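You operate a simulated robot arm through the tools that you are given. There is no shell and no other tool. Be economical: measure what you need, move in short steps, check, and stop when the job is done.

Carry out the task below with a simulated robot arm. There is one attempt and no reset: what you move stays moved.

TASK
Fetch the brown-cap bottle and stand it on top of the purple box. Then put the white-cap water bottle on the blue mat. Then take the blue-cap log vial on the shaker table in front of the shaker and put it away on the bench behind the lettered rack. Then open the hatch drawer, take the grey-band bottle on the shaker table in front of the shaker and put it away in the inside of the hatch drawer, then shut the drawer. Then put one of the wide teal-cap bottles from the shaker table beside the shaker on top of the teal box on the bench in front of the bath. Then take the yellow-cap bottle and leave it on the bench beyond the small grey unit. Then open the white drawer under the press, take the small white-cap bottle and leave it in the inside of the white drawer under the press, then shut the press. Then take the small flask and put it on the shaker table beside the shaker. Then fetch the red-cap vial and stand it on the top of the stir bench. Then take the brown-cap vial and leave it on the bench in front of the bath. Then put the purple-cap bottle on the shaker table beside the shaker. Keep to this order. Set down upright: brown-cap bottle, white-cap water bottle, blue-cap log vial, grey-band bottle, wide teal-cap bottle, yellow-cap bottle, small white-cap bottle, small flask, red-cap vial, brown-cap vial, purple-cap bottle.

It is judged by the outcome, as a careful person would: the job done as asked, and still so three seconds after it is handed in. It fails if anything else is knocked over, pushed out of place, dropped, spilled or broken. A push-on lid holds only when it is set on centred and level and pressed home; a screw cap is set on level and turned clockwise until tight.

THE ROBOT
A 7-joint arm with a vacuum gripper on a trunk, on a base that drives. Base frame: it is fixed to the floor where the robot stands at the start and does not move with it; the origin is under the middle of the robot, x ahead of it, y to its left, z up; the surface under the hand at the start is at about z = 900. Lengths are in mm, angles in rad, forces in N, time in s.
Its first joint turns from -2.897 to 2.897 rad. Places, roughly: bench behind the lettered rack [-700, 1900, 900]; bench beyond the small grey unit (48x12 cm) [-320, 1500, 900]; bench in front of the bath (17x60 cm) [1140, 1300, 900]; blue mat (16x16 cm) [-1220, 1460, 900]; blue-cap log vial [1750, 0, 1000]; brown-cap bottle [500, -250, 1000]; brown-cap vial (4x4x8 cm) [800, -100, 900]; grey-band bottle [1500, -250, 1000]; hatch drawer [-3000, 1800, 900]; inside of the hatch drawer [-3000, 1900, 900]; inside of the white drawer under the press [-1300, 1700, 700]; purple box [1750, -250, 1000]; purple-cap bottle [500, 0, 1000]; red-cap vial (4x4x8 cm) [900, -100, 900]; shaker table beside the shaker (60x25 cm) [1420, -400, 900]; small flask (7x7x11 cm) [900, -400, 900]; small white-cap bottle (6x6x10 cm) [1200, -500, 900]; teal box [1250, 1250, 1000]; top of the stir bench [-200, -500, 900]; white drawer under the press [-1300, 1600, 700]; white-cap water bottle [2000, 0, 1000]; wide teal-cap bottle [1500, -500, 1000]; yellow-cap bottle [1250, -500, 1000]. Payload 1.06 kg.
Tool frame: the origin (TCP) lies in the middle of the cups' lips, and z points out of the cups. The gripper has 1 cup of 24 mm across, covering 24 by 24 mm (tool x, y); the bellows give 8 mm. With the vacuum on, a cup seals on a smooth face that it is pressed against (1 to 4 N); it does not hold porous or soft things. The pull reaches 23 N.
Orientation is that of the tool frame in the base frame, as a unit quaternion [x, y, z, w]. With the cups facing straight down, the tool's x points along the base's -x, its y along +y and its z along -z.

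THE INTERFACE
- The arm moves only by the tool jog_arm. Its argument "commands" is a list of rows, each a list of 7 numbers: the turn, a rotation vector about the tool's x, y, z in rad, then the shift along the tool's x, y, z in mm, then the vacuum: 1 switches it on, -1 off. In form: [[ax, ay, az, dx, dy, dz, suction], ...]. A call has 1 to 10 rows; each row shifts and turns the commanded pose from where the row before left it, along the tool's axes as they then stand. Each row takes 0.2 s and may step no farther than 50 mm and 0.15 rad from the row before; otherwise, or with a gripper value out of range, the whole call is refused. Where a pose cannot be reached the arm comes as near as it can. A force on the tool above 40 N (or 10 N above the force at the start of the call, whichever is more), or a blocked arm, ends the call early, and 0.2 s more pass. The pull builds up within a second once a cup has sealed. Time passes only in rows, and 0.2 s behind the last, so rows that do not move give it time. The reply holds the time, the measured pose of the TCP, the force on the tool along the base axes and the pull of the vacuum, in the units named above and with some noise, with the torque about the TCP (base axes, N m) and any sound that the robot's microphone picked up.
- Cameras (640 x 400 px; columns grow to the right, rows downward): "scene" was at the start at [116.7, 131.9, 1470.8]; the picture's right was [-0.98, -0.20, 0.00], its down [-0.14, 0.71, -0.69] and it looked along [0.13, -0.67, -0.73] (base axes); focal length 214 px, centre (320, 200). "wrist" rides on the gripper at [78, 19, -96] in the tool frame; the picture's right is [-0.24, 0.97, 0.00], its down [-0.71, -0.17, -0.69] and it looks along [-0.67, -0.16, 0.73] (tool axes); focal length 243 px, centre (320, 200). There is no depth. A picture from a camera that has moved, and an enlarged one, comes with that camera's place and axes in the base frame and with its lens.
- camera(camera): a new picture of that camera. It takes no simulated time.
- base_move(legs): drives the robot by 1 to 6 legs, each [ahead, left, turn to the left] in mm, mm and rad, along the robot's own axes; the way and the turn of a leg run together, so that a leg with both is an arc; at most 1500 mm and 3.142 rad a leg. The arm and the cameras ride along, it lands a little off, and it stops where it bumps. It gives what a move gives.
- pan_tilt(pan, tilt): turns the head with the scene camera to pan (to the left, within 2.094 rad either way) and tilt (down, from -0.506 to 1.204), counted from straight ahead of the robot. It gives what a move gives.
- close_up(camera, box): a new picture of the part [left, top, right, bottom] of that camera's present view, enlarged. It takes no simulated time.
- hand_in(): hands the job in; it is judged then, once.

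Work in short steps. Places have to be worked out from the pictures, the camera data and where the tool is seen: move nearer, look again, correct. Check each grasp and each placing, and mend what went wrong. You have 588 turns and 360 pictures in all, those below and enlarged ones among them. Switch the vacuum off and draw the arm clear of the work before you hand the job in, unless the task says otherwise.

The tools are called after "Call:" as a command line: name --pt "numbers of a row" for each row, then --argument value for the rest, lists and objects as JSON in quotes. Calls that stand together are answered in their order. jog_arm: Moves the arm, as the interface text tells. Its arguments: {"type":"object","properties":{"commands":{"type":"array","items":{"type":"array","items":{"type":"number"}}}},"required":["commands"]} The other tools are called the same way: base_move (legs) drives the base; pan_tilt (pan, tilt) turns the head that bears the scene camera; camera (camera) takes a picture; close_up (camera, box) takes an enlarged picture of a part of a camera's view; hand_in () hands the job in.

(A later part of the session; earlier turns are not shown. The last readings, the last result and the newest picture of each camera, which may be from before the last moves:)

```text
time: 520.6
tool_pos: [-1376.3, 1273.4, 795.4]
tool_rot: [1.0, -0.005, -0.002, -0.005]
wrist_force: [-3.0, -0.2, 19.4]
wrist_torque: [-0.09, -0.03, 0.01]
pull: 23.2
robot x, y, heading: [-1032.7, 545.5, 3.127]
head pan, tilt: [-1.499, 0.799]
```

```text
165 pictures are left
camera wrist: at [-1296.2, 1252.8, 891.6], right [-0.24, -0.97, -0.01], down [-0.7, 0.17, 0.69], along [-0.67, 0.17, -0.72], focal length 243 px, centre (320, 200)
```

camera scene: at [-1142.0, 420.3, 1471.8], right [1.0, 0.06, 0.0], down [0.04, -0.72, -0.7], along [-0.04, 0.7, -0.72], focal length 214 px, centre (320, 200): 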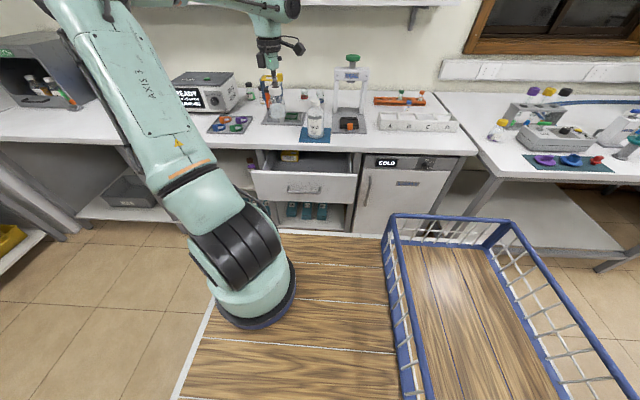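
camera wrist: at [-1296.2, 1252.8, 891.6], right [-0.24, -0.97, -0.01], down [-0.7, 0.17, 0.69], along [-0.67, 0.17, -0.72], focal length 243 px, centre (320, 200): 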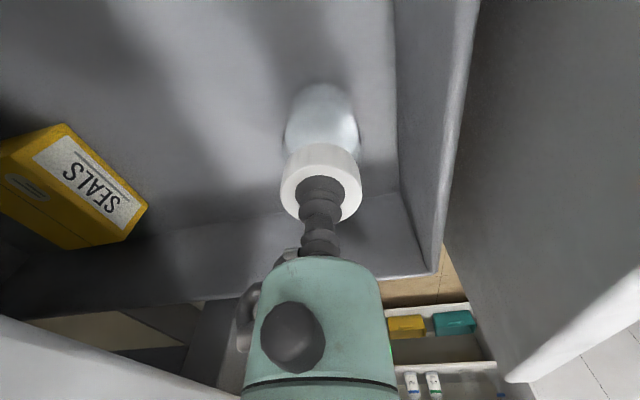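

Contact with the drawer floor. I release and rise straight up.

Call:
jog_arm --pt "0 0 0 0 0 -2 1" --pt "0 0 0 0 0 0 -1" --pt "0 0 0 0 0 0 -1" --pt "0 0 0 0 0 0 -1" --pt "0 0 0 0 0 -3 -1" --pt "0 0 0 0 0 -10 -1" --pt "0 0 0 0 0 -40 -1" --pt "0 0 0 0 0 -50 -1" --pt "0 0 0 0 0 -50 -1" --pt "0 0 0 0 0 -50 -1"

Call:
camera --camera "wrist"

```text
time: 522.9
tool_pos: [-1376.6, 1271.3, 1000.4]
tool_rot: [1.0, -0.005, -0.002, -0.003]
wrist_force: [0.5, -0.4, 0.3]
wrist_torque: [-0.04, 0.02, -0.02]
pull: 0.2
robot x, y, heading: [-1034.8, 549.5, 3.124]
head pan, tilt: [-1.499, 0.799]
```

```text
164 pictures are left
camera wrist: at [-1296.5, 1251.3, 1097.2], right [-0.24, -0.97, -0.01], down [-0.7, 0.17, 0.69], along [-0.67, 0.17, -0.72], focal length 243 px, centre (320, 200)
```

wrist: 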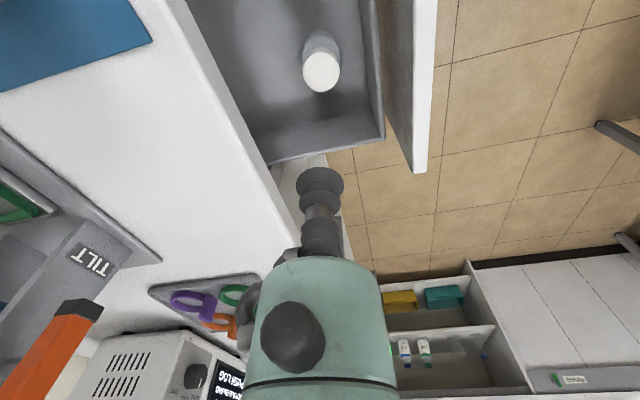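

The bottle stands in the drawer. To shut: strafe back 80 mm, position in front of the face, tilt horizontal.

Call:
base_move --legs '[[0, 80, 0.012]]'

Call:
jog_arm --pt "0 0 0 27 22 0 -1" --pt "0 0 0 27 22 0 -1" --pt "0 0 0 27 22 0 -1" --pt "0 0 0 27 22 0 -1"

Call:
jog_arm --pt "0.15 0 0 0 0 0 -1" --pt "0.15 0 0 0 0 0 -1" --pt "0.15 0 0 0 0 0 -1" --pt "0.15 0 0 0 0 0 -1" --pt "0.15 0 0 0 0 0 -1" --pt "0.15 0 0 0 0 0 -1" --pt "0.15 0 0 0 0 0 -1" --pt "0.15 0 0 0 0 0 -1" --pt "0.15 0 0 0 0 0 -1" --pt "0.15 0 0 0 0 0 -1"

```text
time: 523.9
tool_pos: [-1386.3, 1185.0, 1001.2]
tool_rot: [1.0, 0.001, -0.003, -0.003]
wrist_force: [-0.1, -0.9, 0.3]
wrist_torque: [-0.02, 0.01, -0.01]
pull: 0.0
robot x, y, heading: [-1038.1, 466.1, 3.138]
head pan, tilt: [-1.499, 0.799]
```

```text
time: 524.9
tool_pos: [-1277.7, 1096.7, 1002.4]
tool_rot: [1.0, 0.001, -0.003, -0.004]
wrist_force: [0.0, 1.0, -0.1]
wrist_torque: [-0.01, -0.01, -0.02]
pull: 0.2
robot x, y, heading: [-1037.0, 465.3, 3.139]
head pan, tilt: [-1.499, 0.799]
```

```text
time: 527.1
tool_pos: [-1277.9, 1098.3, 1000.8]
tool_rot: [0.728, -0.001, -0.003, -0.685]
wrist_force: [0.3, 0.1, 0.4]
wrist_torque: [-0.03, -0.03, 0.0]
pull: 0.0
robot x, y, heading: [-1034.4, 468.4, 3.137]
head pan, tilt: [-1.499, 0.799]
```

Now lower to z≈818 and approach the face.

Call:
jog_arm --pt "0.065 0 0 0 0 0 -1" --pt "0 0 0 0 46 0 -1" --pt "0 0 0 0 46 0 -1" --pt "0 0 0 0 46 0 -1" --pt "0 0 0 0 44 0 -1" --pt "0 0 0 0 0 30 -1" --pt "0 0 0 0 0 25 -1" --pt "0 0 0 0 0 8 -1" --pt "0 0 0 0 0 8 -1"

Call:
camera --camera "wrist"

```text
time: 529.1
tool_pos: [-1280.9, 1169.8, 818.4]
tool_rot: [0.708, -0.001, -0.004, -0.706]
wrist_force: [-0.3, -0.6, 0.0]
wrist_torque: [0.0, -0.01, 0.0]
pull: 0.1
robot x, y, heading: [-1035.6, 465.8, 3.134]
head pan, tilt: [-1.499, 0.799]
```

```text
163 pictures are left
camera wrist: at [-1199.9, 1074.0, 799.3], right [-0.24, 0.0, -0.97], down [-0.71, -0.69, 0.17], along [-0.67, 0.73, 0.17], focal length 243 px, centre (320, 200)
```

wrist: 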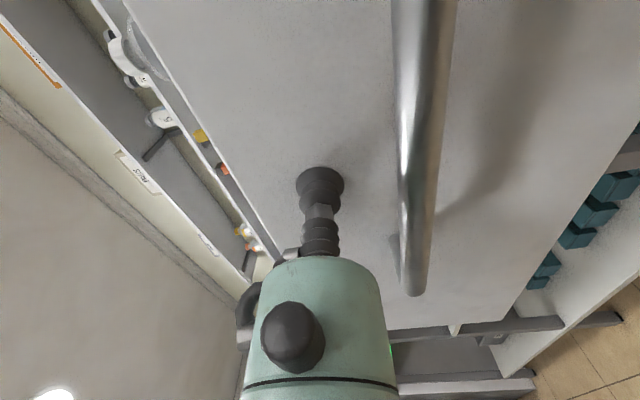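

In contact with the face. I push slowly with the arm.

Call:
jog_arm --pt "0 0 0 0 0 4 -1" --pt "0 0 0 0 0 6 -1" --pt "0 0 0 0 0 8 -1" --pt "0 0 0 0 0 8 -1" --pt "0 0 0 0 0 8 -1" --pt "0 0 0 0 0 8 -1" --pt "0 0 0 0 0 8 -1" --pt "0 0 0 0 0 8 -1" --pt "0 0 0 0 0 6 -1" --pt "0 0 0 0 0 4 -1"

Call:
base_move --legs '[[0, -50, 0], [0, -50, 0]]'

Call:
camera --camera "wrist"

Call:
close_up --camera "scene" --box '[215, 115, 375, 215]'

```text
time: 531.3
tool_pos: [-1279.5, 1237.9, 818.0]
tool_rot: [0.707, -0.001, -0.002, -0.707]
wrist_force: [-0.2, -0.1, -0.1]
wrist_torque: [-0.02, -0.03, 0.03]
pull: 0.2
robot x, y, heading: [-1033.9, 467.9, 3.138]
head pan, tilt: [-1.499, 0.799]
```

```text
time: 532.8
tool_pos: [-1279.3, 1337.2, 819.3]
tool_rot: [-0.707, 0.0, 0.003, 0.707]
wrist_force: [0.0, 0.0, 0.1]
wrist_torque: [0.0, 0.01, 0.0]
pull: 0.1
robot x, y, heading: [-1032.7, 564.5, 3.136]
head pan, tilt: [-1.499, 0.799]
```

```text
162 pictures are left
camera wrist: at [-1200.0, 1241.5, 799.7], right [-0.24, 0.0, -0.97], down [-0.7, -0.69, 0.17], along [-0.67, 0.73, 0.17], focal length 243 px, centre (320, 200)
```

wrist: 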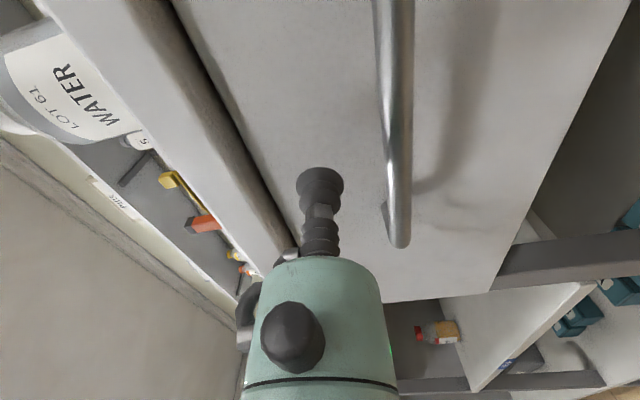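

```text
4.00 times, centred on (295, 165) of scene
camera zoom: at [-1140.4, 437.5, 1471.8], right [1.0, 0.07, 0.0], down [0.05, -0.72, -0.7], along [-0.05, 0.7, -0.72], focal length 858 px, centre (420, 340)
```

zoom: 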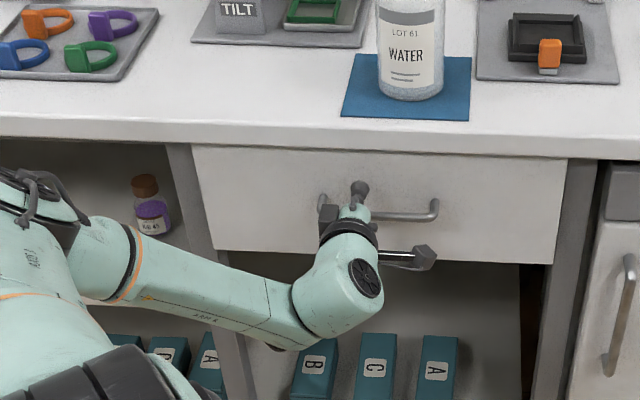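

The drawer ran on ahead and looks shut already, faster than intended, so I must check the bottle is still upright. I grip the face again and reopen slowly with the arm alone.

Call:
jog_arm --pt "0 0 0 0 0 15 -1" --pt "0 0 0 0 0 8 1" --pt "0 0 0 0 0 4 1" --pt "0 0 0 0 0 3 1"

```text
time: 533.8
tool_pos: [-1280.1, 1366.2, 819.0]
tool_rot: [-0.707, 0.0, 0.004, 0.707]
wrist_force: [-4.0, -9.3, 5.1]
wrist_torque: [-0.04, -0.04, -0.08]
pull: 22.8
robot x, y, heading: [-1038.7, 564.3, 3.139]
head pan, tilt: [-1.499, 0.799]
```

Sealed at y≈1366 (fully shut). I pull out slowly.

Call:
jog_arm --pt "0 0 0 0 0 -3 1" --pt "0 0 0 0 0 -4 1" --pt "0 0 0 0 0 -6 1" --pt "0 0 0 0 0 -8 1" --pt "0 0 0 0 0 -8 1" --pt "0 0 0 0 0 -8 1" --pt "0 0 0 0 0 -8 1" --pt "0 0 0 0 0 -8 1" --pt "0 0 0 0 0 -8 1" --pt "0 0 0 0 0 -8 1"

Call:
jog_arm --pt "0 0 0 0 0 -8 1" --pt "0 0 0 0 0 -8 1" --pt "0 0 0 0 0 -8 1" --pt "0 0 0 0 0 -8 1" --pt "0 0 0 0 0 -8 1" --pt "0 0 0 0 0 -8 1" --pt "0 0 0 0 0 -8 1" --pt "0 0 0 0 0 -8 1" --pt "0 0 0 0 0 -6 1" --pt "0 0 0 0 0 -3 1"

Call:
close_up --camera "scene" --box '[215, 115, 375, 215]'

```text
time: 536.0
tool_pos: [-1280.4, 1298.4, 817.6]
tool_rot: [-0.706, 0.0, 0.003, 0.708]
wrist_force: [3.5, 0.5, 10.2]
wrist_torque: [-0.07, -0.06, -0.01]
pull: 22.6
robot x, y, heading: [-1034.5, 566.5, 3.138]
head pan, tilt: [-1.499, 0.799]
```

```text
time: 538.1
tool_pos: [-1280.2, 1223.3, 818.5]
tool_rot: [0.707, 0.0, -0.003, -0.707]
wrist_force: [-11.0, 0.2, -3.5]
wrist_torque: [-0.04, 0.05, -0.03]
pull: 23.0
robot x, y, heading: [-1035.6, 564.8, 3.138]
head pan, tilt: [-1.499, 0.799]
```

```text
4.00 times, centred on (295, 165) of scene
camera zoom: at [-1140.8, 437.6, 1471.8], right [1.0, 0.07, 0.0], down [0.05, -0.72, -0.7], along [-0.05, 0.7, -0.72], focal length 858 px, centre (420, 340)
```

zoom: 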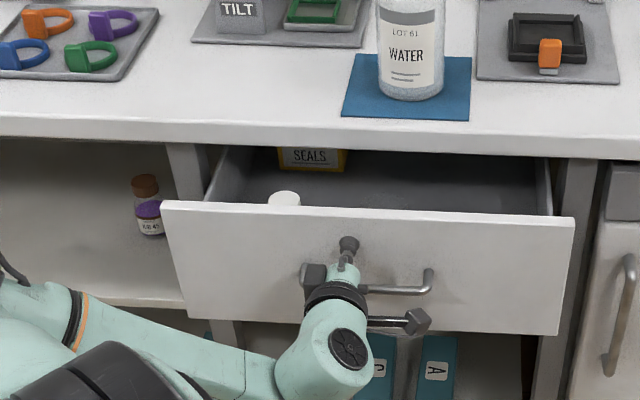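

The white cap shows upright behind the front. I close slowly with the cup still gripping so the drawer cannot run ahead.

Call:
jog_arm --pt "0 0 0 0 0 3 1" --pt "0 0 0 0 0 5 1" --pt "0 0 0 0 0 7 1" --pt "0 0 0 0 0 8 1" --pt "0 0 0 0 0 8 1" --pt "0 0 0 0 0 8 1" --pt "0 0 0 0 0 8 1" --pt "0 0 0 0 0 8 1" --pt "0 0 0 0 0 8 1" --pt "0 0 0 0 0 8 1"

Call:
jog_arm --pt "0 0 0 0 0 8 1" --pt "0 0 0 0 0 8 1" --pt "0 0 0 0 0 8 1" --pt "0 0 0 0 0 8 1" --pt "0 0 0 0 0 8 1" --pt "0 0 0 0 0 8 1" --pt "0 0 0 0 0 7 1" --pt "0 0 0 0 0 5 1" --pt "0 0 0 0 0 4 1"

```text
time: 540.4
tool_pos: [-1279.3, 1296.4, 817.8]
tool_rot: [-0.706, 0.001, 0.004, 0.708]
wrist_force: [2.8, -1.1, -4.3]
wrist_torque: [-0.01, 0.09, -0.07]
pull: 23.0
robot x, y, heading: [-1032.6, 566.6, 3.134]
head pan, tilt: [-1.499, 0.799]
```

```text
time: 542.4
tool_pos: [-1279.6, 1360.9, 818.5]
tool_rot: [-0.707, 0.001, 0.003, 0.707]
wrist_force: [6.1, 1.2, 3.5]
wrist_torque: [-0.01, 0.03, 0.03]
pull: 22.7
robot x, y, heading: [-1038.0, 564.2, 3.137]
head pan, tilt: [-1.499, 0.799]
```

Nearly shut; last few mm to the stop.

Call:
jog_arm --pt "0 0 0 0 0 3 1" --pt "0 0 0 0 0 3 1" --pt "0 0 0 0 0 2 1"

```text
time: 543.1
tool_pos: [-1279.5, 1366.6, 817.7]
tool_rot: [-0.706, 0.001, 0.003, 0.708]
wrist_force: [4.8, -7.4, 4.2]
wrist_torque: [-0.03, 0.01, 0.03]
pull: 22.7
robot x, y, heading: [-1032.3, 566.4, 3.14]
head pan, tilt: [-1.499, 0.799]
```

At the stop. I release, wait, back off and look.

Call:
jog_arm --pt "0 0 0 0 0 0 -1" --pt "0 0 0 0 0 0 -1" --pt "0 0 0 0 0 0 -1" --pt "0 0 0 0 0 0 -1" --pt "0 0 0 0 0 -5 -1" --pt "0 0 0 0 0 -20 -1" --pt "0 0 0 0 0 -40 -1" --pt "0 0 0 0 0 -45 -1" --pt "0 0 0 0 0 -45 -1"

Call:
jog_arm --pt "0 0 0 0 -45 0 -1" --pt "0 0 0 0 -45 0 -1" --pt "0 0 0 0 -45 0 -1" --pt "0 0 0 0 -45 0 -1" --pt "-0.15 0 0 0 0 0 -1" --pt "-0.15 0 0 0 0 0 -1" --pt "-0.15 0 0 0 0 0 -1" --pt "-0.15 0 0 0 0 0 -1" --pt "-0.15 0 0 0 0 0 -1"

Call:
jog_arm --pt "-0.15 0 0 0 0 0 -1" --pt "-0.15 0 0 0 0 0 -1" --pt "-0.15 0 0 0 0 0 -1" --pt "-0.15 0 0 0 0 0 -1" --pt "-0.15 0 0 0 0 0 -1" --pt "-0.065 0 0 0 0 0 -1" --pt "0 0 0 0 0 -45 -1" --pt "0 0 0 0 0 -45 -1" --pt "0 0 0 0 0 -45 -1" --pt "0 0 0 0 0 -45 -1"

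Call:
camera --camera "scene"

```text
time: 545.1
tool_pos: [-1278.9, 1212.1, 819.2]
tool_rot: [-0.707, 0.0, 0.003, 0.708]
wrist_force: [0.4, -0.9, -0.3]
wrist_torque: [-0.03, -0.02, -0.03]
pull: 0.1
robot x, y, heading: [-1033.8, 567.1, 3.139]
head pan, tilt: [-1.499, 0.799]
```

```text
time: 547.1
tool_pos: [-1280.3, 1213.4, 996.9]
tool_rot: [0.917, 0.002, -0.002, -0.399]
wrist_force: [-0.9, 0.5, -0.8]
wrist_torque: [0.0, -0.02, -0.03]
pull: 0.1
robot x, y, heading: [-1034.3, 569.5, 3.139]
head pan, tilt: [-1.499, 0.799]
```

```text
time: 549.4
tool_pos: [-1275.8, 1211.1, 1180.7]
tool_rot: [1.0, 0.003, -0.002, -0.004]
wrist_force: [0.0, 0.2, -0.6]
wrist_torque: [-0.01, 0.03, -0.03]
pull: 0.1
robot x, y, heading: [-1036.4, 567.7, 3.136]
head pan, tilt: [-1.499, 0.799]
```

```text
159 pictures are left
camera scene: at [-1140.5, 437.8, 1471.9], right [1.0, 0.07, 0.0], down [0.05, -0.72, -0.7], along [-0.05, 0.7, -0.72], focal length 214 px, centre (320, 200)
```

scene: 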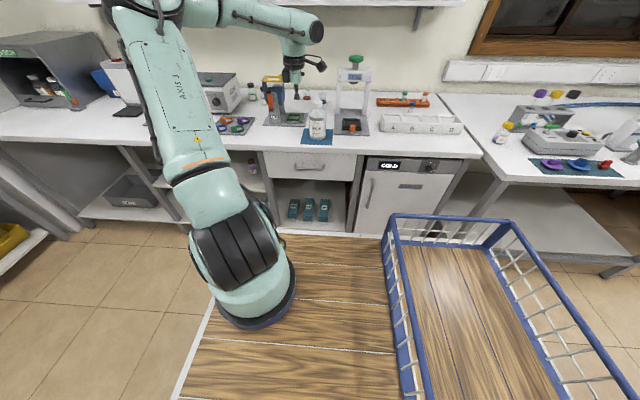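

The white drawer is shut. Next the small flask near (900,-440): I swing the arm to the front and drive back.

Call:
jog_arm --pt "0 0 0 -44 11 0 -1" --pt "0 0 0 -44 11 0 -1" --pt "0 0 0 -44 11 -10 -1" --pt "0 0 0 -44 11 -10 -1" --pt "0 0 0 -44 11 -10 -1" --pt "0 0 0 -44 11 -10 -1" --pt "0 0 0 -43 12 0 -1"

Call:
jog_arm --pt "0 0 0 -29 30 0 -1" --pt "0 0 0 -29 30 0 -1" --pt "0 0 0 -29 30 0 -1" --pt "0 0 0 -29 30 0 -1" --pt "0 0 0 -28 30 0 -1" --pt "0 0 0 -28 30 0 -1" --pt "0 0 0 -28 30 0 -1"

Call:
jog_arm --pt "0 0 0 -10 46 0 -1" --pt "0 0 0 -10 46 0 -1" --pt "0 0 0 -10 46 0 -1" --pt "0 0 0 -10 46 0 -1" --pt "0 0 0 -10 46 0 -1" --pt "0 0 0 0 46 0 -1"

Call:
base_move --legs '[[0, -60, 0], [-1450, 0, 0], [-480, 0, 0], [0, 0, 1.571]]'

Call:
pan_tilt --pan 0.0 --tilt 0.8

Call:
camera --camera "scene"

Call:
camera --camera "wrist"

```text
time: 551.0
tool_pos: [-1582.8, 1133.2, 1219.9]
tool_rot: [1.0, 0.001, -0.002, -0.004]
wrist_force: [0.0, -0.5, 0.7]
wrist_torque: [0.0, -0.01, 0.0]
pull: 0.1
robot x, y, heading: [-1038.8, 568.5, 3.136]
head pan, tilt: [-1.499, 0.799]
```

```text
time: 552.5
tool_pos: [-1782.9, 921.6, 1219.7]
tool_rot: [1.0, 0.002, -0.003, -0.004]
wrist_force: [-0.6, -0.4, -0.7]
wrist_torque: [-0.03, 0.0, 0.02]
pull: 0.1
robot x, y, heading: [-1035.7, 568.9, 3.136]
head pan, tilt: [-1.499, 0.799]
```

```text
time: 554.0
tool_pos: [-1832.8, 642.8, 1213.8]
tool_rot: [1.0, 0.001, -0.003, -0.004]
wrist_force: [0.1, -0.3, -0.6]
wrist_torque: [-0.01, -0.01, -0.02]
pull: 0.2
robot x, y, heading: [-1032.2, 568.4, 3.137]
head pan, tilt: [-1.499, 0.799]
```

```text
time: 567.8
tool_pos: [774.8, -151.3, 1214.3]
tool_rot: [0.716, 0.698, -0.004, -0.001]
wrist_force: [0.6, 0.7, -0.2]
wrist_torque: [0.01, 0.03, -0.03]
pull: 0.1
robot x, y, heading: [874.5, 643.8, -1.603]
head pan, tilt: [-1.499, 0.799]
```

```text
time: 569.4
tool_pos: [774.8, -150.4, 1214.6]
tool_rot: [0.717, 0.697, -0.005, -0.001]
wrist_force: [-0.9, -0.4, -0.1]
wrist_torque: [-0.01, 0.01, 0.0]
pull: 0.1
robot x, y, heading: [875.6, 645.4, -1.604]
head pan, tilt: [0.0, 0.799]
```

```text
158 pictures are left
camera scene: at [1079.8, 457.4, 1471.8], right [-1.0, 0.03, 0.0], down [0.02, 0.72, -0.7], along [-0.02, -0.7, -0.72], focal length 214 px, centre (320, 200)
```

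scene: 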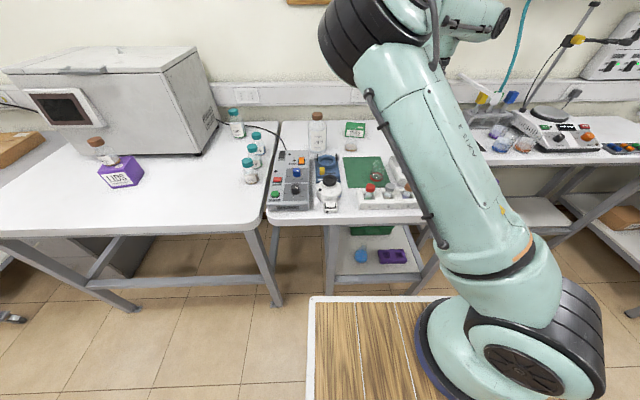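

```text
157 pictures are left
camera wrist: at [797.7, -72.4, 1310.6], right [0.97, -0.26, -0.01], down [-0.18, -0.7, 0.69], along [-0.18, -0.66, -0.72], focal length 243 px, centre (320, 200)
```

wrist: 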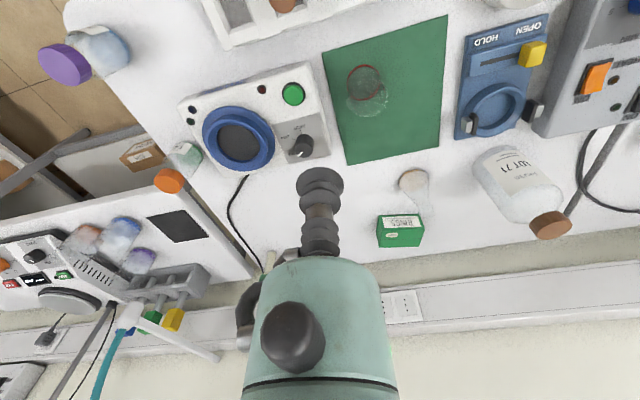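

The small flask is the conical one at ≈ (905,-455). I look at it closely to decide the grip.

Call:
close_up --camera "wrist" --box '[360, 130, 480, 260]'

Call:
close_up --camera "scene" --box '[300, 95, 400, 175]'

```text
3.08 times, centred on (420, 195) of wrist
camera zoom: at [797.7, -72.4, 1310.6], right [0.97, -0.26, -0.01], down [-0.18, -0.7, 0.69], along [-0.18, -0.66, -0.72], focal length 746 px, centre (12, 215)
```

zoom: 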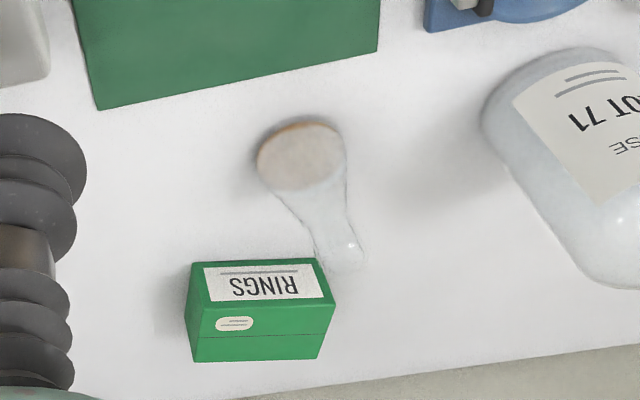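

```text
5.00 times, centred on (350, 135) of scene
camera zoom: at [1079.8, 457.4, 1471.8], right [-1.0, 0.03, 0.0], down [0.02, 0.72, -0.7], along [-0.02, -0.7, -0.72], focal length 1072 px, centre (170, 525)
```

zoom: 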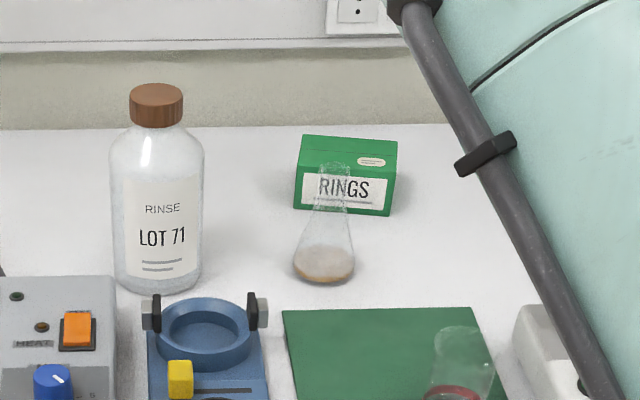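

The flask's mouth is ≈ (906,-448), z≈1007. I drive up and look from directly above whether its top can be sealed.

Call:
base_move --legs '[[190, 0, 0.033]]'

Call:
jog_arm --pt "0 0 0 -25 32 0 -1" --pt "0 0 0 -25 32 0 -1" --pt "0 0 0 -25 32 0 -1" --pt "0 0 0 -25 31 0 -1" --pt "0 0 0 0 0 40 -1" --pt "0 0 0 0 0 40 -1"

Call:
camera --camera "wrist"

```text
time: 571.0
tool_pos: [796.1, -346.6, 1215.0]
tool_rot: [0.705, 0.709, -0.005, -0.001]
wrist_force: [0.4, 0.2, 0.3]
wrist_torque: [-0.01, 0.0, -0.02]
pull: 0.1
robot x, y, heading: [873.4, 456.0, -1.574]
head pan, tilt: [0.0, 0.799]
```

```text
time: 572.4
tool_pos: [923.3, -444.3, 1132.4]
tool_rot: [0.705, 0.709, -0.005, -0.001]
wrist_force: [-1.2, 1.0, 0.2]
wrist_torque: [-0.04, -0.03, -0.01]
pull: 0.1
robot x, y, heading: [873.4, 454.6, -1.572]
head pan, tilt: [0.0, 0.799]
```

```text
154 pictures are left
camera wrist: at [944.1, -365.7, 1228.7], right [0.97, -0.23, -0.01], down [-0.16, -0.71, 0.69], along [-0.16, -0.67, -0.72], focal length 243 px, centre (320, 200)
```

wrist: 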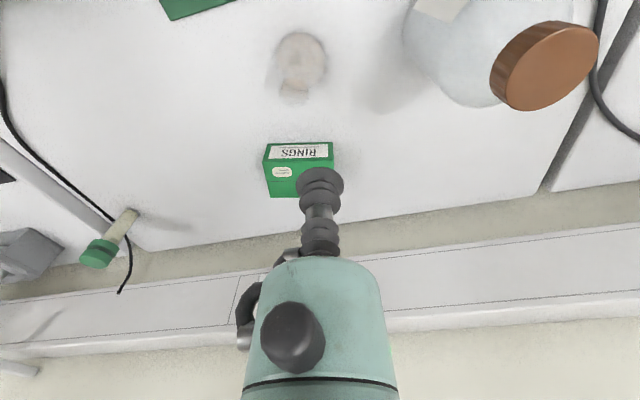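

Call:
close_up --camera "wrist" --box '[250, 20, 350, 120]'

```text
4.00 times, centred on (300, 70) of wrist
camera zoom: at [944.1, -365.7, 1228.7], right [0.97, -0.23, -0.01], down [-0.16, -0.71, 0.69], along [-0.16, -0.67, -0.72], focal length 970 px, centre (400, 720)
```

zoom: 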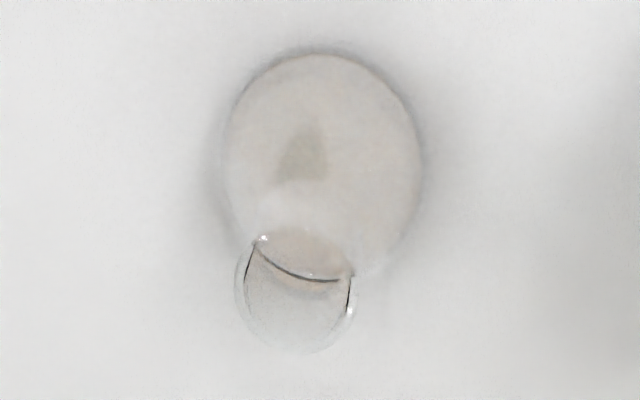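

Flask axis ≈ (902,-435); its mouth is ~28 mm across, about the cup's size. I try a gentle press on top first.

Call:
jog_arm --pt "0 0 0 9 -21 40 -1" --pt "0 0 0 0 0 40 -1" --pt "0 0 0 0 0 24 1"

Call:
close_up --camera "wrist" --box '[240, 60, 400, 220]'

```text
time: 573.1
tool_pos: [900.7, -439.1, 1030.4]
tool_rot: [0.705, 0.709, -0.005, 0.0]
wrist_force: [-0.2, 0.2, 0.5]
wrist_torque: [-0.04, 0.03, -0.03]
pull: 0.1
robot x, y, heading: [872.4, 447.8, -1.577]
head pan, tilt: [0.0, 0.799]
```

```text
2.50 times, centred on (320, 140) of wrist
camera zoom: at [920.5, -359.8, 1127.2], right [0.97, -0.23, -0.01], down [-0.16, -0.7, 0.69], along [-0.16, -0.67, -0.72], focal length 606 px, centre (320, 350)
```

zoom: 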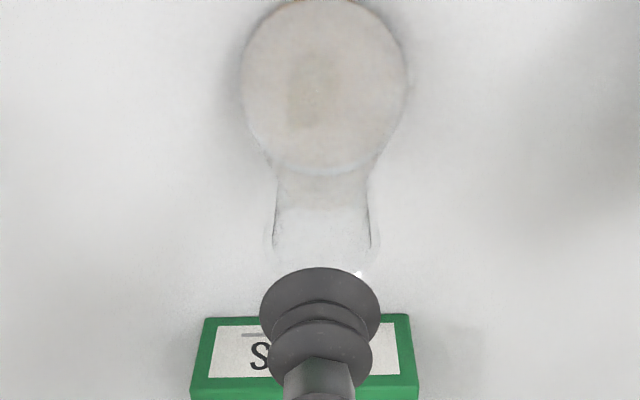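

The cup hovers over the mouth. I creep down with the vacuum on, watching for contact.

Call:
jog_arm --pt "0 0 0 0 0 5 1" --pt "0 0 0 0 0 5 1" --pt "0 0 0 0 0 4 1"

Call:
close_up --camera "wrist" --box '[240, 60, 400, 220]'

```text
time: 574.0
tool_pos: [900.7, -437.0, 1016.6]
tool_rot: [0.705, 0.709, -0.005, -0.002]
wrist_force: [0.3, -0.6, -0.3]
wrist_torque: [-0.04, 0.0, -0.01]
pull: 0.0
robot x, y, heading: [872.9, 451.2, -1.576]
head pan, tilt: [0.0, 0.799]
```

```text
2.50 times, centred on (320, 140) of wrist
camera zoom: at [922.0, -359.1, 1112.9], right [0.97, -0.23, -0.01], down [-0.16, -0.71, 0.69], along [-0.16, -0.67, -0.72], focal length 606 px, centre (320, 350)
```

zoom: 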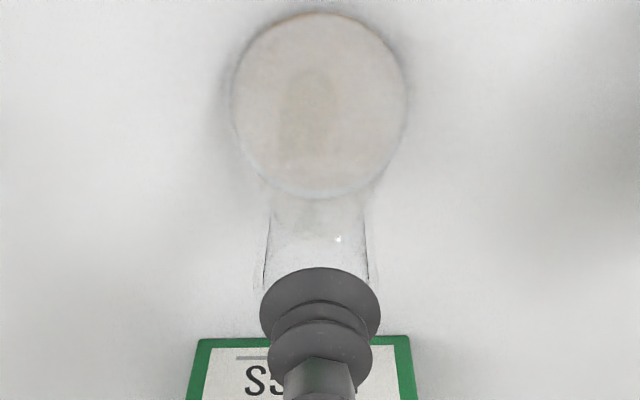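

Nearly on the rim. I go on a few mm at a time.

Call:
jog_arm --pt "0 0 0 0 0 3 1" --pt "0 0 0 0 0 3 1"

```text
time: 574.5
tool_pos: [901.8, -438.1, 1010.2]
tool_rot: [0.705, 0.709, -0.005, 0.0]
wrist_force: [-0.6, 0.7, -0.3]
wrist_torque: [-0.03, -0.02, 0.01]
pull: 0.2
robot x, y, heading: [867.6, 452.1, -1.571]
head pan, tilt: [0.0, 0.799]
```

Call:
jog_arm --pt "0 0 0 0 0 2 1" --pt "0 0 0 0 0 2 1" --pt "0 0 0 0 0 2 1"

Call:
close_up --camera "wrist" --box '[240, 60, 400, 220]'

```text
time: 575.4
tool_pos: [900.6, -437.1, 1005.0]
tool_rot: [0.705, 0.709, -0.006, -0.001]
wrist_force: [-1.1, -1.6, 7.2]
wrist_torque: [-0.02, -0.02, -0.02]
pull: 22.9
robot x, y, heading: [870.4, 453.6, -1.573]
head pan, tilt: [0.0, 0.799]
```

```text
2.50 times, centred on (320, 140) of wrist
camera zoom: at [921.2, -359.4, 1101.3], right [0.97, -0.23, -0.01], down [-0.16, -0.7, 0.69], along [-0.16, -0.67, -0.72], focal length 606 px, centre (320, 350)
```

zoom: 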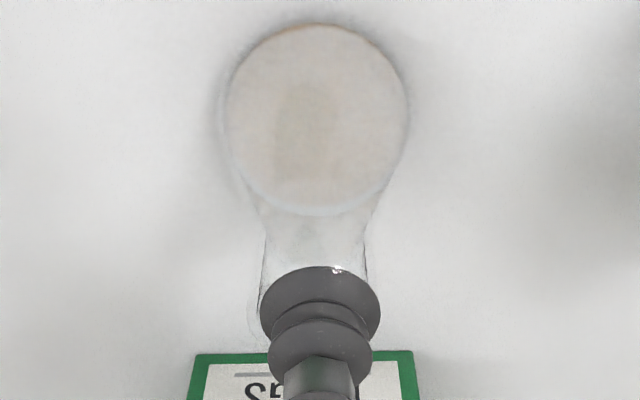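

It sealed on the flask's top (pull 23 N). I lift gently.

Call:
jog_arm --pt "0 0 0 0 0 -3 1" --pt "0 0 0 0 0 -10 1" --pt "0 0 0 0 0 -25 1" --pt "0 0 0 0 0 -40 1" --pt "0 0 0 0 0 -45 1" --pt "0 0 0 0 0 -45 1" --pt "0 0 0 0 0 -40 1"

Call:
camera --camera "wrist"

```text
time: 577.0
tool_pos: [902.3, -438.1, 1211.1]
tool_rot: [0.705, 0.71, -0.004, -0.001]
wrist_force: [0.5, -0.1, -1.0]
wrist_torque: [-0.03, -0.02, 0.01]
pull: 23.0
robot x, y, heading: [871.6, 454.5, -1.571]
head pan, tilt: [0.0, 0.799]
```

```text
149 pictures are left
camera wrist: at [923.2, -359.1, 1307.4], right [0.97, -0.23, -0.01], down [-0.16, -0.71, 0.69], along [-0.16, -0.67, -0.72], focal length 243 px, centre (320, 200)
```

wrist: 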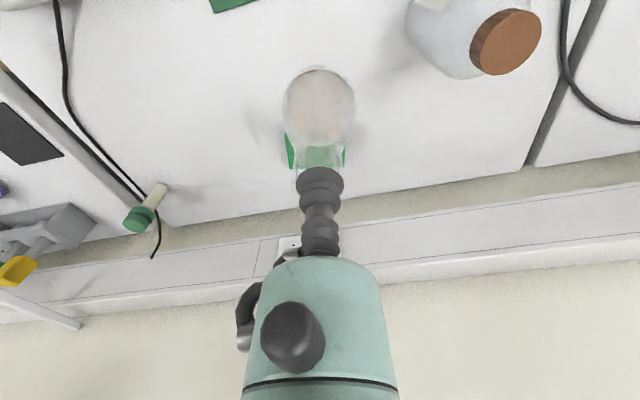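

Flask held. I retract it, raise, and strafe to the shaker table.

Call:
jog_arm --pt "0 0 0 40 0 -15 1" --pt "0 0 0 40 0 -15 1" --pt "0 0 0 40 0 0 1" --pt "0 0 0 40 0 0 1" --pt "0 0 0 40 0 0 1"

Call:
base_move --legs '[[0, 430, 0]]'

Call:
camera --camera "scene"

Call:
camera --camera "wrist"

```text
time: 578.1
tool_pos: [901.3, -237.4, 1239.6]
tool_rot: [0.705, 0.709, -0.004, -0.001]
wrist_force: [-0.4, -1.2, -1.8]
wrist_torque: [0.01, -0.07, -0.01]
pull: 23.6
robot x, y, heading: [871.7, 451.5, -1.575]
head pan, tilt: [0.0, 0.799]
```

```text
time: 580.8
tool_pos: [1332.9, -238.6, 1238.9]
tool_rot: [0.706, 0.708, -0.005, -0.001]
wrist_force: [0.6, 0.2, -0.1]
wrist_torque: [0.0, -0.02, -0.02]
pull: 23.2
robot x, y, heading: [1301.2, 450.3, -1.576]
head pan, tilt: [0.0, 0.799]
```

```text
148 pictures are left
camera scene: at [1513.6, 269.0, 1471.8], right [-1.0, 0.0, 0.0], down [0.0, 0.72, -0.7], along [0.0, -0.7, -0.72], focal length 214 px, centre (320, 200)
```

scene: 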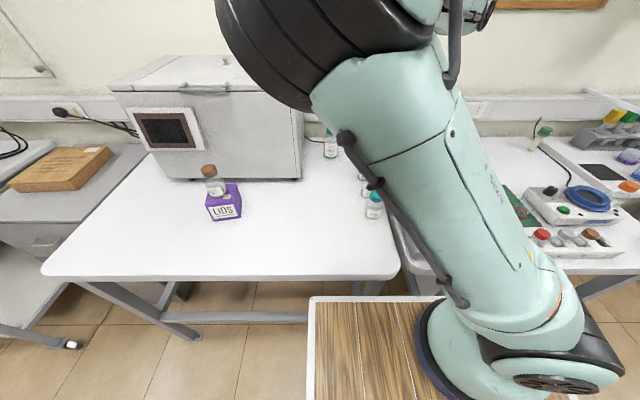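

```text
147 pictures are left
camera wrist: at [1353.1, -160.1, 1335.7], right [0.97, -0.23, -0.01], down [-0.16, -0.71, 0.69], along [-0.16, -0.67, -0.72], focal length 243 px, centre (320, 200)
```

wrist: 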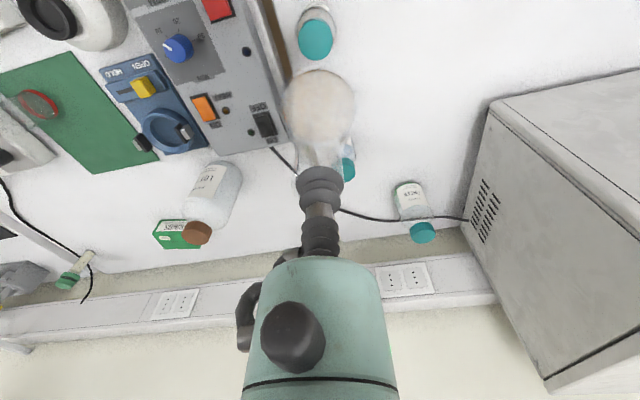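

I choose (1440,-345) for the flask, well clear of POND and the shaker so the arm needn't over-reach. Moving over and lowering.

Call:
jog_arm --pt "0 0 0 -27 27 0 1" --pt "0 0 0 -27 27 0 1" --pt "0 0 0 -27 27 0 1" --pt "0 0 0 -26 26 0 1" --pt "0 0 0 0 0 40 1" --pt "0 0 0 0 0 40 1" --pt "0 0 0 0 0 40 1" --pt "0 0 0 0 0 40 1"

Call:
camera --camera "scene"

Call:
camera --camera "wrist"

```text
time: 582.6
tool_pos: [1436.8, -348.1, 1078.9]
tool_rot: [0.706, 0.708, -0.005, 0.001]
wrist_force: [0.1, -0.5, -1.5]
wrist_torque: [-0.01, -0.01, 0.0]
pull: 22.9
robot x, y, heading: [1307.6, 450.7, -1.577]
head pan, tilt: [0.0, 0.799]
```

```text
146 pictures are left
camera scene: at [1513.5, 269.2, 1471.9], right [-1.0, 0.0, 0.0], down [0.0, 0.72, -0.7], along [0.0, -0.7, -0.72], focal length 214 px, centre (320, 200)
```

scene: 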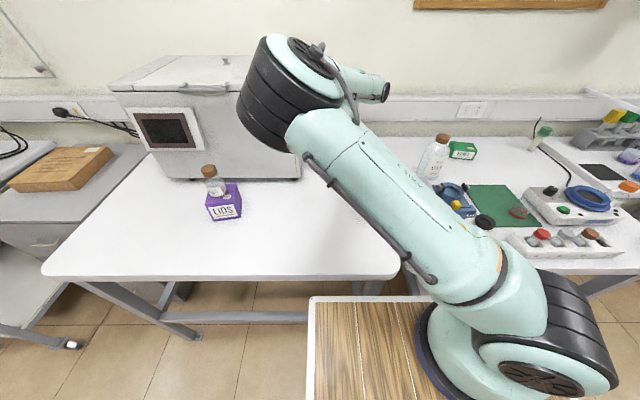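

```text
145 pictures are left
camera wrist: at [1458.0, -269.2, 1175.9], right [0.97, -0.23, -0.01], down [-0.16, -0.7, 0.69], along [-0.16, -0.67, -0.72], focal length 243 px, centre (320, 200)
```

wrist: 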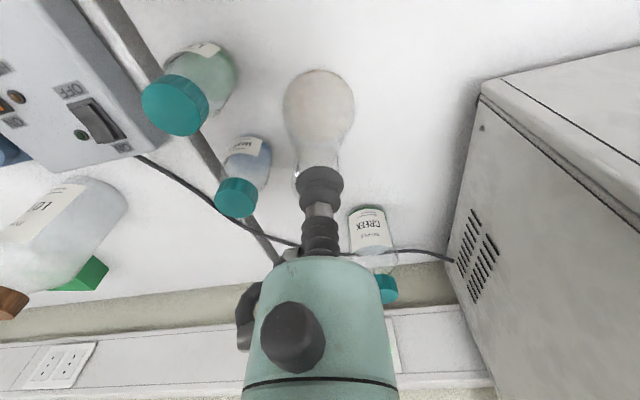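

Elbow is in front of the shaker with room; the spot below is clear. I lower and creep.

Call:
jog_arm --pt "0 0 0 0 0 40 1" --pt "0 0 0 0 0 20 1" --pt "0 0 0 0 0 8 1" --pt "0 0 0 0 0 3 1"

```text
time: 583.6
tool_pos: [1437.1, -346.8, 1008.0]
tool_rot: [0.706, 0.708, -0.005, -0.001]
wrist_force: [-0.2, -0.2, -0.4]
wrist_torque: [0.0, -0.01, 0.04]
pull: 22.2
robot x, y, heading: [1302.2, 452.1, -1.572]
head pan, tilt: [0.0, 0.799]
```

Call:
jog_arm --pt "0 0 0 0 0 2 1" --pt "0 0 0 0 0 2 1"

```text
time: 584.2
tool_pos: [1438.0, -346.1, 1005.3]
tool_rot: [0.707, 0.707, -0.005, 0.0]
wrist_force: [-2.2, 0.8, 15.3]
wrist_torque: [0.06, -0.02, 0.01]
pull: 23.3
robot x, y, heading: [1304.4, 448.1, -1.574]
head pan, tilt: [0.0, 0.799]
```

Contact. I release and rise carefully.

Call:
jog_arm --pt "0 0 0 0 0 -2 1" --pt "0 0 0 0 0 0 -1" --pt "0 0 0 0 0 0 -1" --pt "0 0 0 0 0 0 -1" --pt "0 0 0 0 0 0 -1" --pt "0 0 0 0 0 -3 -1" --pt "0 0 0 0 0 -6 -1" --pt "0 0 0 0 0 -30 -1" --pt "0 0 0 0 0 -45 -1" --pt "0 0 0 0 0 -45 -1"

Call:
jog_arm --pt "0 0 0 20 0 -45 -1" --pt "0 0 0 30 0 -30 -1" --pt "0 0 0 40 0 0 -1" --pt "0 0 0 40 0 0 -1"

Call:
camera --camera "wrist"

```text
time: 586.4
tool_pos: [1436.8, -347.3, 1133.3]
tool_rot: [0.706, 0.708, -0.005, -0.001]
wrist_force: [0.1, 0.4, 0.1]
wrist_torque: [0.02, 0.01, -0.02]
pull: 0.0
robot x, y, heading: [1307.0, 448.5, -1.573]
head pan, tilt: [0.0, 0.799]
```

```text
time: 587.4
tool_pos: [1438.0, -216.5, 1208.3]
tool_rot: [0.707, 0.708, -0.005, 0.0]
wrist_force: [0.3, -0.6, 0.3]
wrist_torque: [-0.01, 0.02, -0.01]
pull: 0.0
robot x, y, heading: [1302.1, 457.2, -1.576]
head pan, tilt: [0.0, 0.799]
```

```text
144 pictures are left
camera wrist: at [1459.7, -137.4, 1304.7], right [0.97, -0.23, -0.01], down [-0.16, -0.71, 0.69], along [-0.17, -0.67, -0.72], focal length 243 px, centre (320, 200)
```

wrist: 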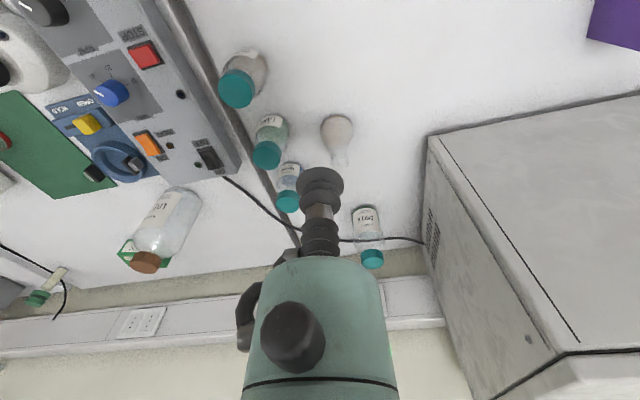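

Flask stands on the shaker table. Next the red-cap vial in the rack near (896,-75): I back off and shift over.

Call:
base_move --legs '[[-185, 0, 0], [0, -430, 0]]'

Call:
camera --camera "wrist"

Call:
camera --camera "scene"

```text
time: 591.1
tool_pos: [1013.1, -31.4, 1208.8]
tool_rot: [0.707, 0.707, -0.004, -0.001]
wrist_force: [0.0, -0.1, 0.5]
wrist_torque: [0.01, 0.01, 0.01]
pull: 0.0
robot x, y, heading: [878.6, 631.3, -1.575]
head pan, tilt: [0.0, 0.799]
```

```text
143 pictures are left
camera wrist: at [1034.3, 47.5, 1304.9], right [0.97, -0.23, -0.01], down [-0.16, -0.7, 0.69], along [-0.17, -0.67, -0.72], focal length 243 px, centre (320, 200)
```

wrist: 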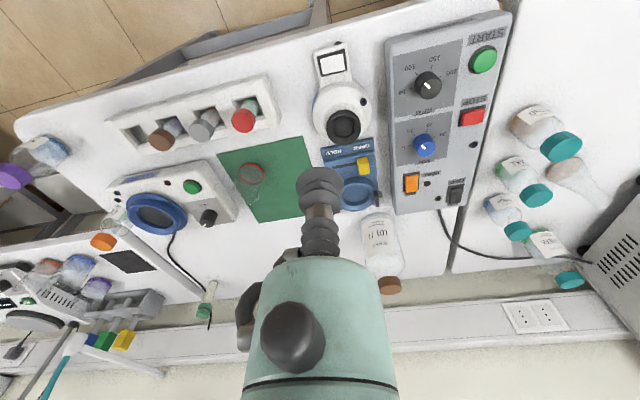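

```text
142 pictures are left
camera scene: at [1088.1, 453.7, 1471.8], right [-1.0, 0.01, 0.0], down [0.0, 0.72, -0.7], along [0.0, -0.7, -0.72], focal length 214 px, centre (320, 200)
```

scene: 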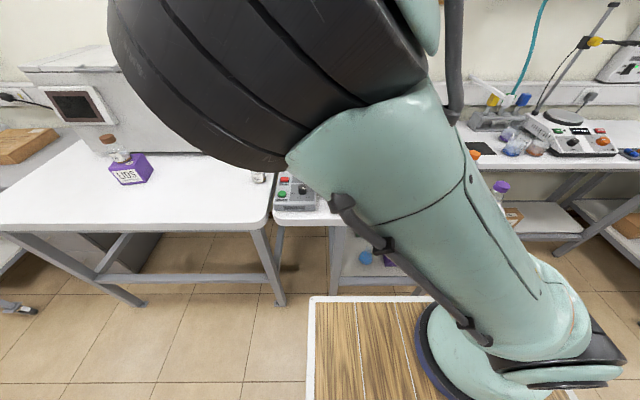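

Red cap ≈ (889,-77), brown-cap vial ≈ (756,-78). I move over the red one and descend.

Call:
jog_arm --pt "0 0 0 -15 -41 0 -1" --pt "0 0 0 -15 -41 0 -1" --pt "0 0 0 -15 -42 0 -1" --pt "0 0 0 0 0 45 -1" --pt "0 0 0 0 0 45 -1" --pt "0 0 0 0 0 30 -1"

Call:
camera --camera "wrist"

```text
time: 592.5
tool_pos: [889.0, -76.1, 1091.4]
tool_rot: [0.707, 0.707, -0.005, 0.001]
wrist_force: [-0.3, -0.1, -0.1]
wrist_torque: [0.02, 0.04, 0.0]
pull: 0.1
robot x, y, heading: [876.4, 634.3, -1.571]
head pan, tilt: [0.0, 0.799]
```

```text
141 pictures are left
camera wrist: at [909.4, 2.2, 1187.0], right [0.97, -0.23, -0.01], down [-0.16, -0.7, 0.69], along [-0.17, -0.67, -0.72], focal length 243 px, centre (320, 200)
```

wrist: 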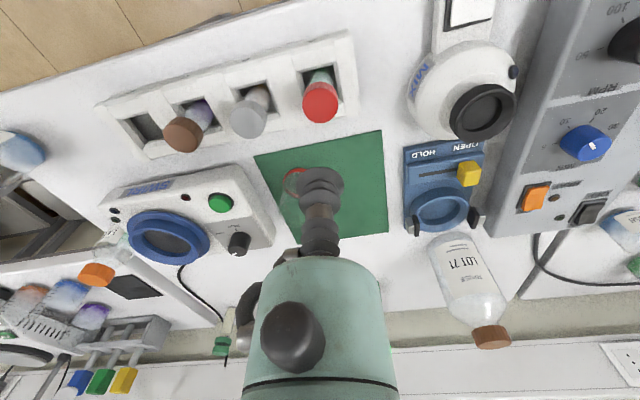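

Aligned; cap top ≈ 985. I descend and creep.

Call:
jog_arm --pt "0 0 0 0 0 45 -1" --pt "0 0 0 0 0 45 1" --pt "0 0 0 0 0 6 1" --pt "0 0 0 0 0 4 1"

```text
time: 593.5
tool_pos: [886.7, -77.2, 990.0]
tool_rot: [0.707, 0.707, -0.004, 0.0]
wrist_force: [-0.7, 0.3, -1.3]
wrist_torque: [0.01, -0.04, -0.02]
pull: 0.0
robot x, y, heading: [874.9, 634.8, -1.58]
head pan, tilt: [0.0, 0.799]
```

Call:
jog_arm --pt "0 0 0 1 1 3 1" --pt "0 0 0 0 0 3 1"

```text
time: 594.1
tool_pos: [888.1, -76.0, 984.4]
tool_rot: [0.706, 0.708, -0.004, 0.0]
wrist_force: [-0.5, 0.1, -0.6]
wrist_torque: [-0.06, 0.02, 0.01]
pull: 22.4
robot x, y, heading: [874.5, 634.9, -1.575]
head pan, tilt: [0.0, 0.799]
```

Sealed. I lift the vial straight out of the rack.

Call:
jog_arm --pt "0 0 0 0 0 -5 1" --pt "0 0 0 0 0 -20 1" --pt "0 0 0 0 0 -30 1" --pt "0 0 0 0 0 -45 1" --pt "0 0 0 0 0 -45 1" --pt "0 0 0 0 0 -45 1" --pt "0 0 0 0 0 -45 1"

Call:
camera --camera "wrist"

```text
time: 595.7
tool_pos: [892.1, -72.8, 1219.3]
tool_rot: [0.707, 0.707, -0.004, 0.0]
wrist_force: [0.4, -0.1, -0.9]
wrist_torque: [-0.02, 0.02, -0.04]
pull: 22.5
robot x, y, heading: [882.0, 634.1, -1.58]
head pan, tilt: [0.0, 0.799]
```

```text
140 pictures are left
camera wrist: at [912.7, 6.3, 1314.9], right [0.97, -0.23, -0.01], down [-0.16, -0.7, 0.69], along [-0.17, -0.67, -0.72], focal length 243 px, centre (320, 200)
```

wrist: 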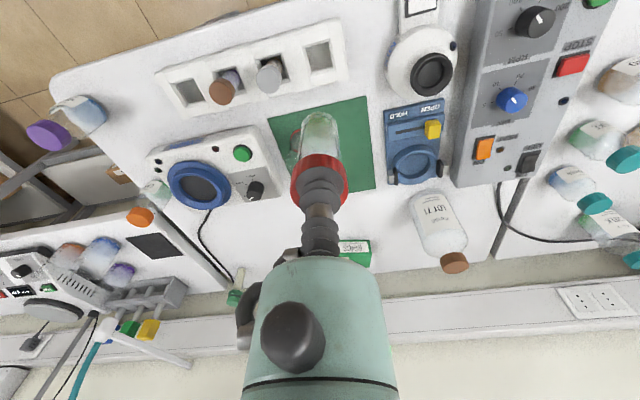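

Red-cap vial held. I strafe to the stir bench (x≈-150) and look for a free spot.

Call:
base_move --legs '[[0, -1030, 0]]'

Call:
pan_tilt --pan -0.1 --tilt 0.6

Call:
camera --camera "scene"

Call:
camera --camera "wrist"

```text
time: 601.0
tool_pos: [-139.8, -63.6, 1217.6]
tool_rot: [0.709, 0.705, -0.004, 0.0]
wrist_force: [0.3, 0.1, 0.0]
wrist_torque: [-0.03, 0.01, 0.0]
pull: 23.2
robot x, y, heading: [-146.5, 642.4, -1.581]
head pan, tilt: [0.0, 0.799]
```

```text
time: 601.7
tool_pos: [-140.4, -63.8, 1218.0]
tool_rot: [0.709, 0.706, -0.005, 0.0]
wrist_force: [1.2, 0.7, 0.7]
wrist_torque: [-0.04, -0.01, 0.03]
pull: 22.9
robot x, y, heading: [-147.4, 648.1, -1.585]
head pan, tilt: [-0.099, 0.6]
```

```text
139 pictures are left
camera scene: at [51.3, 454.0, 1488.6], right [-0.99, 0.11, 0.0], down [0.06, 0.56, -0.82], along [-0.09, -0.82, -0.57], focal length 214 px, centre (320, 200)
```

scene: 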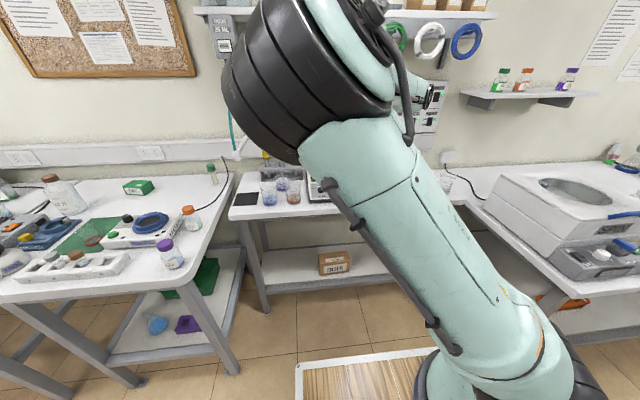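

```text
138 pictures are left
camera wrist: at [-118.8, 15.2, 1314.4], right [0.97, -0.24, -0.01], down [-0.17, -0.7, 0.69], along [-0.17, -0.67, -0.72], focal length 243 px, centre (320, 200)
```

wrist: 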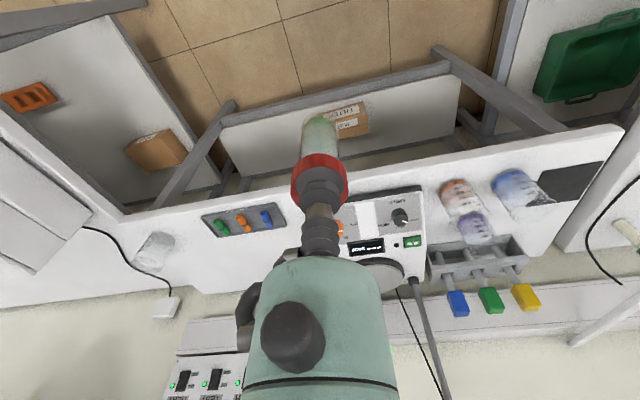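

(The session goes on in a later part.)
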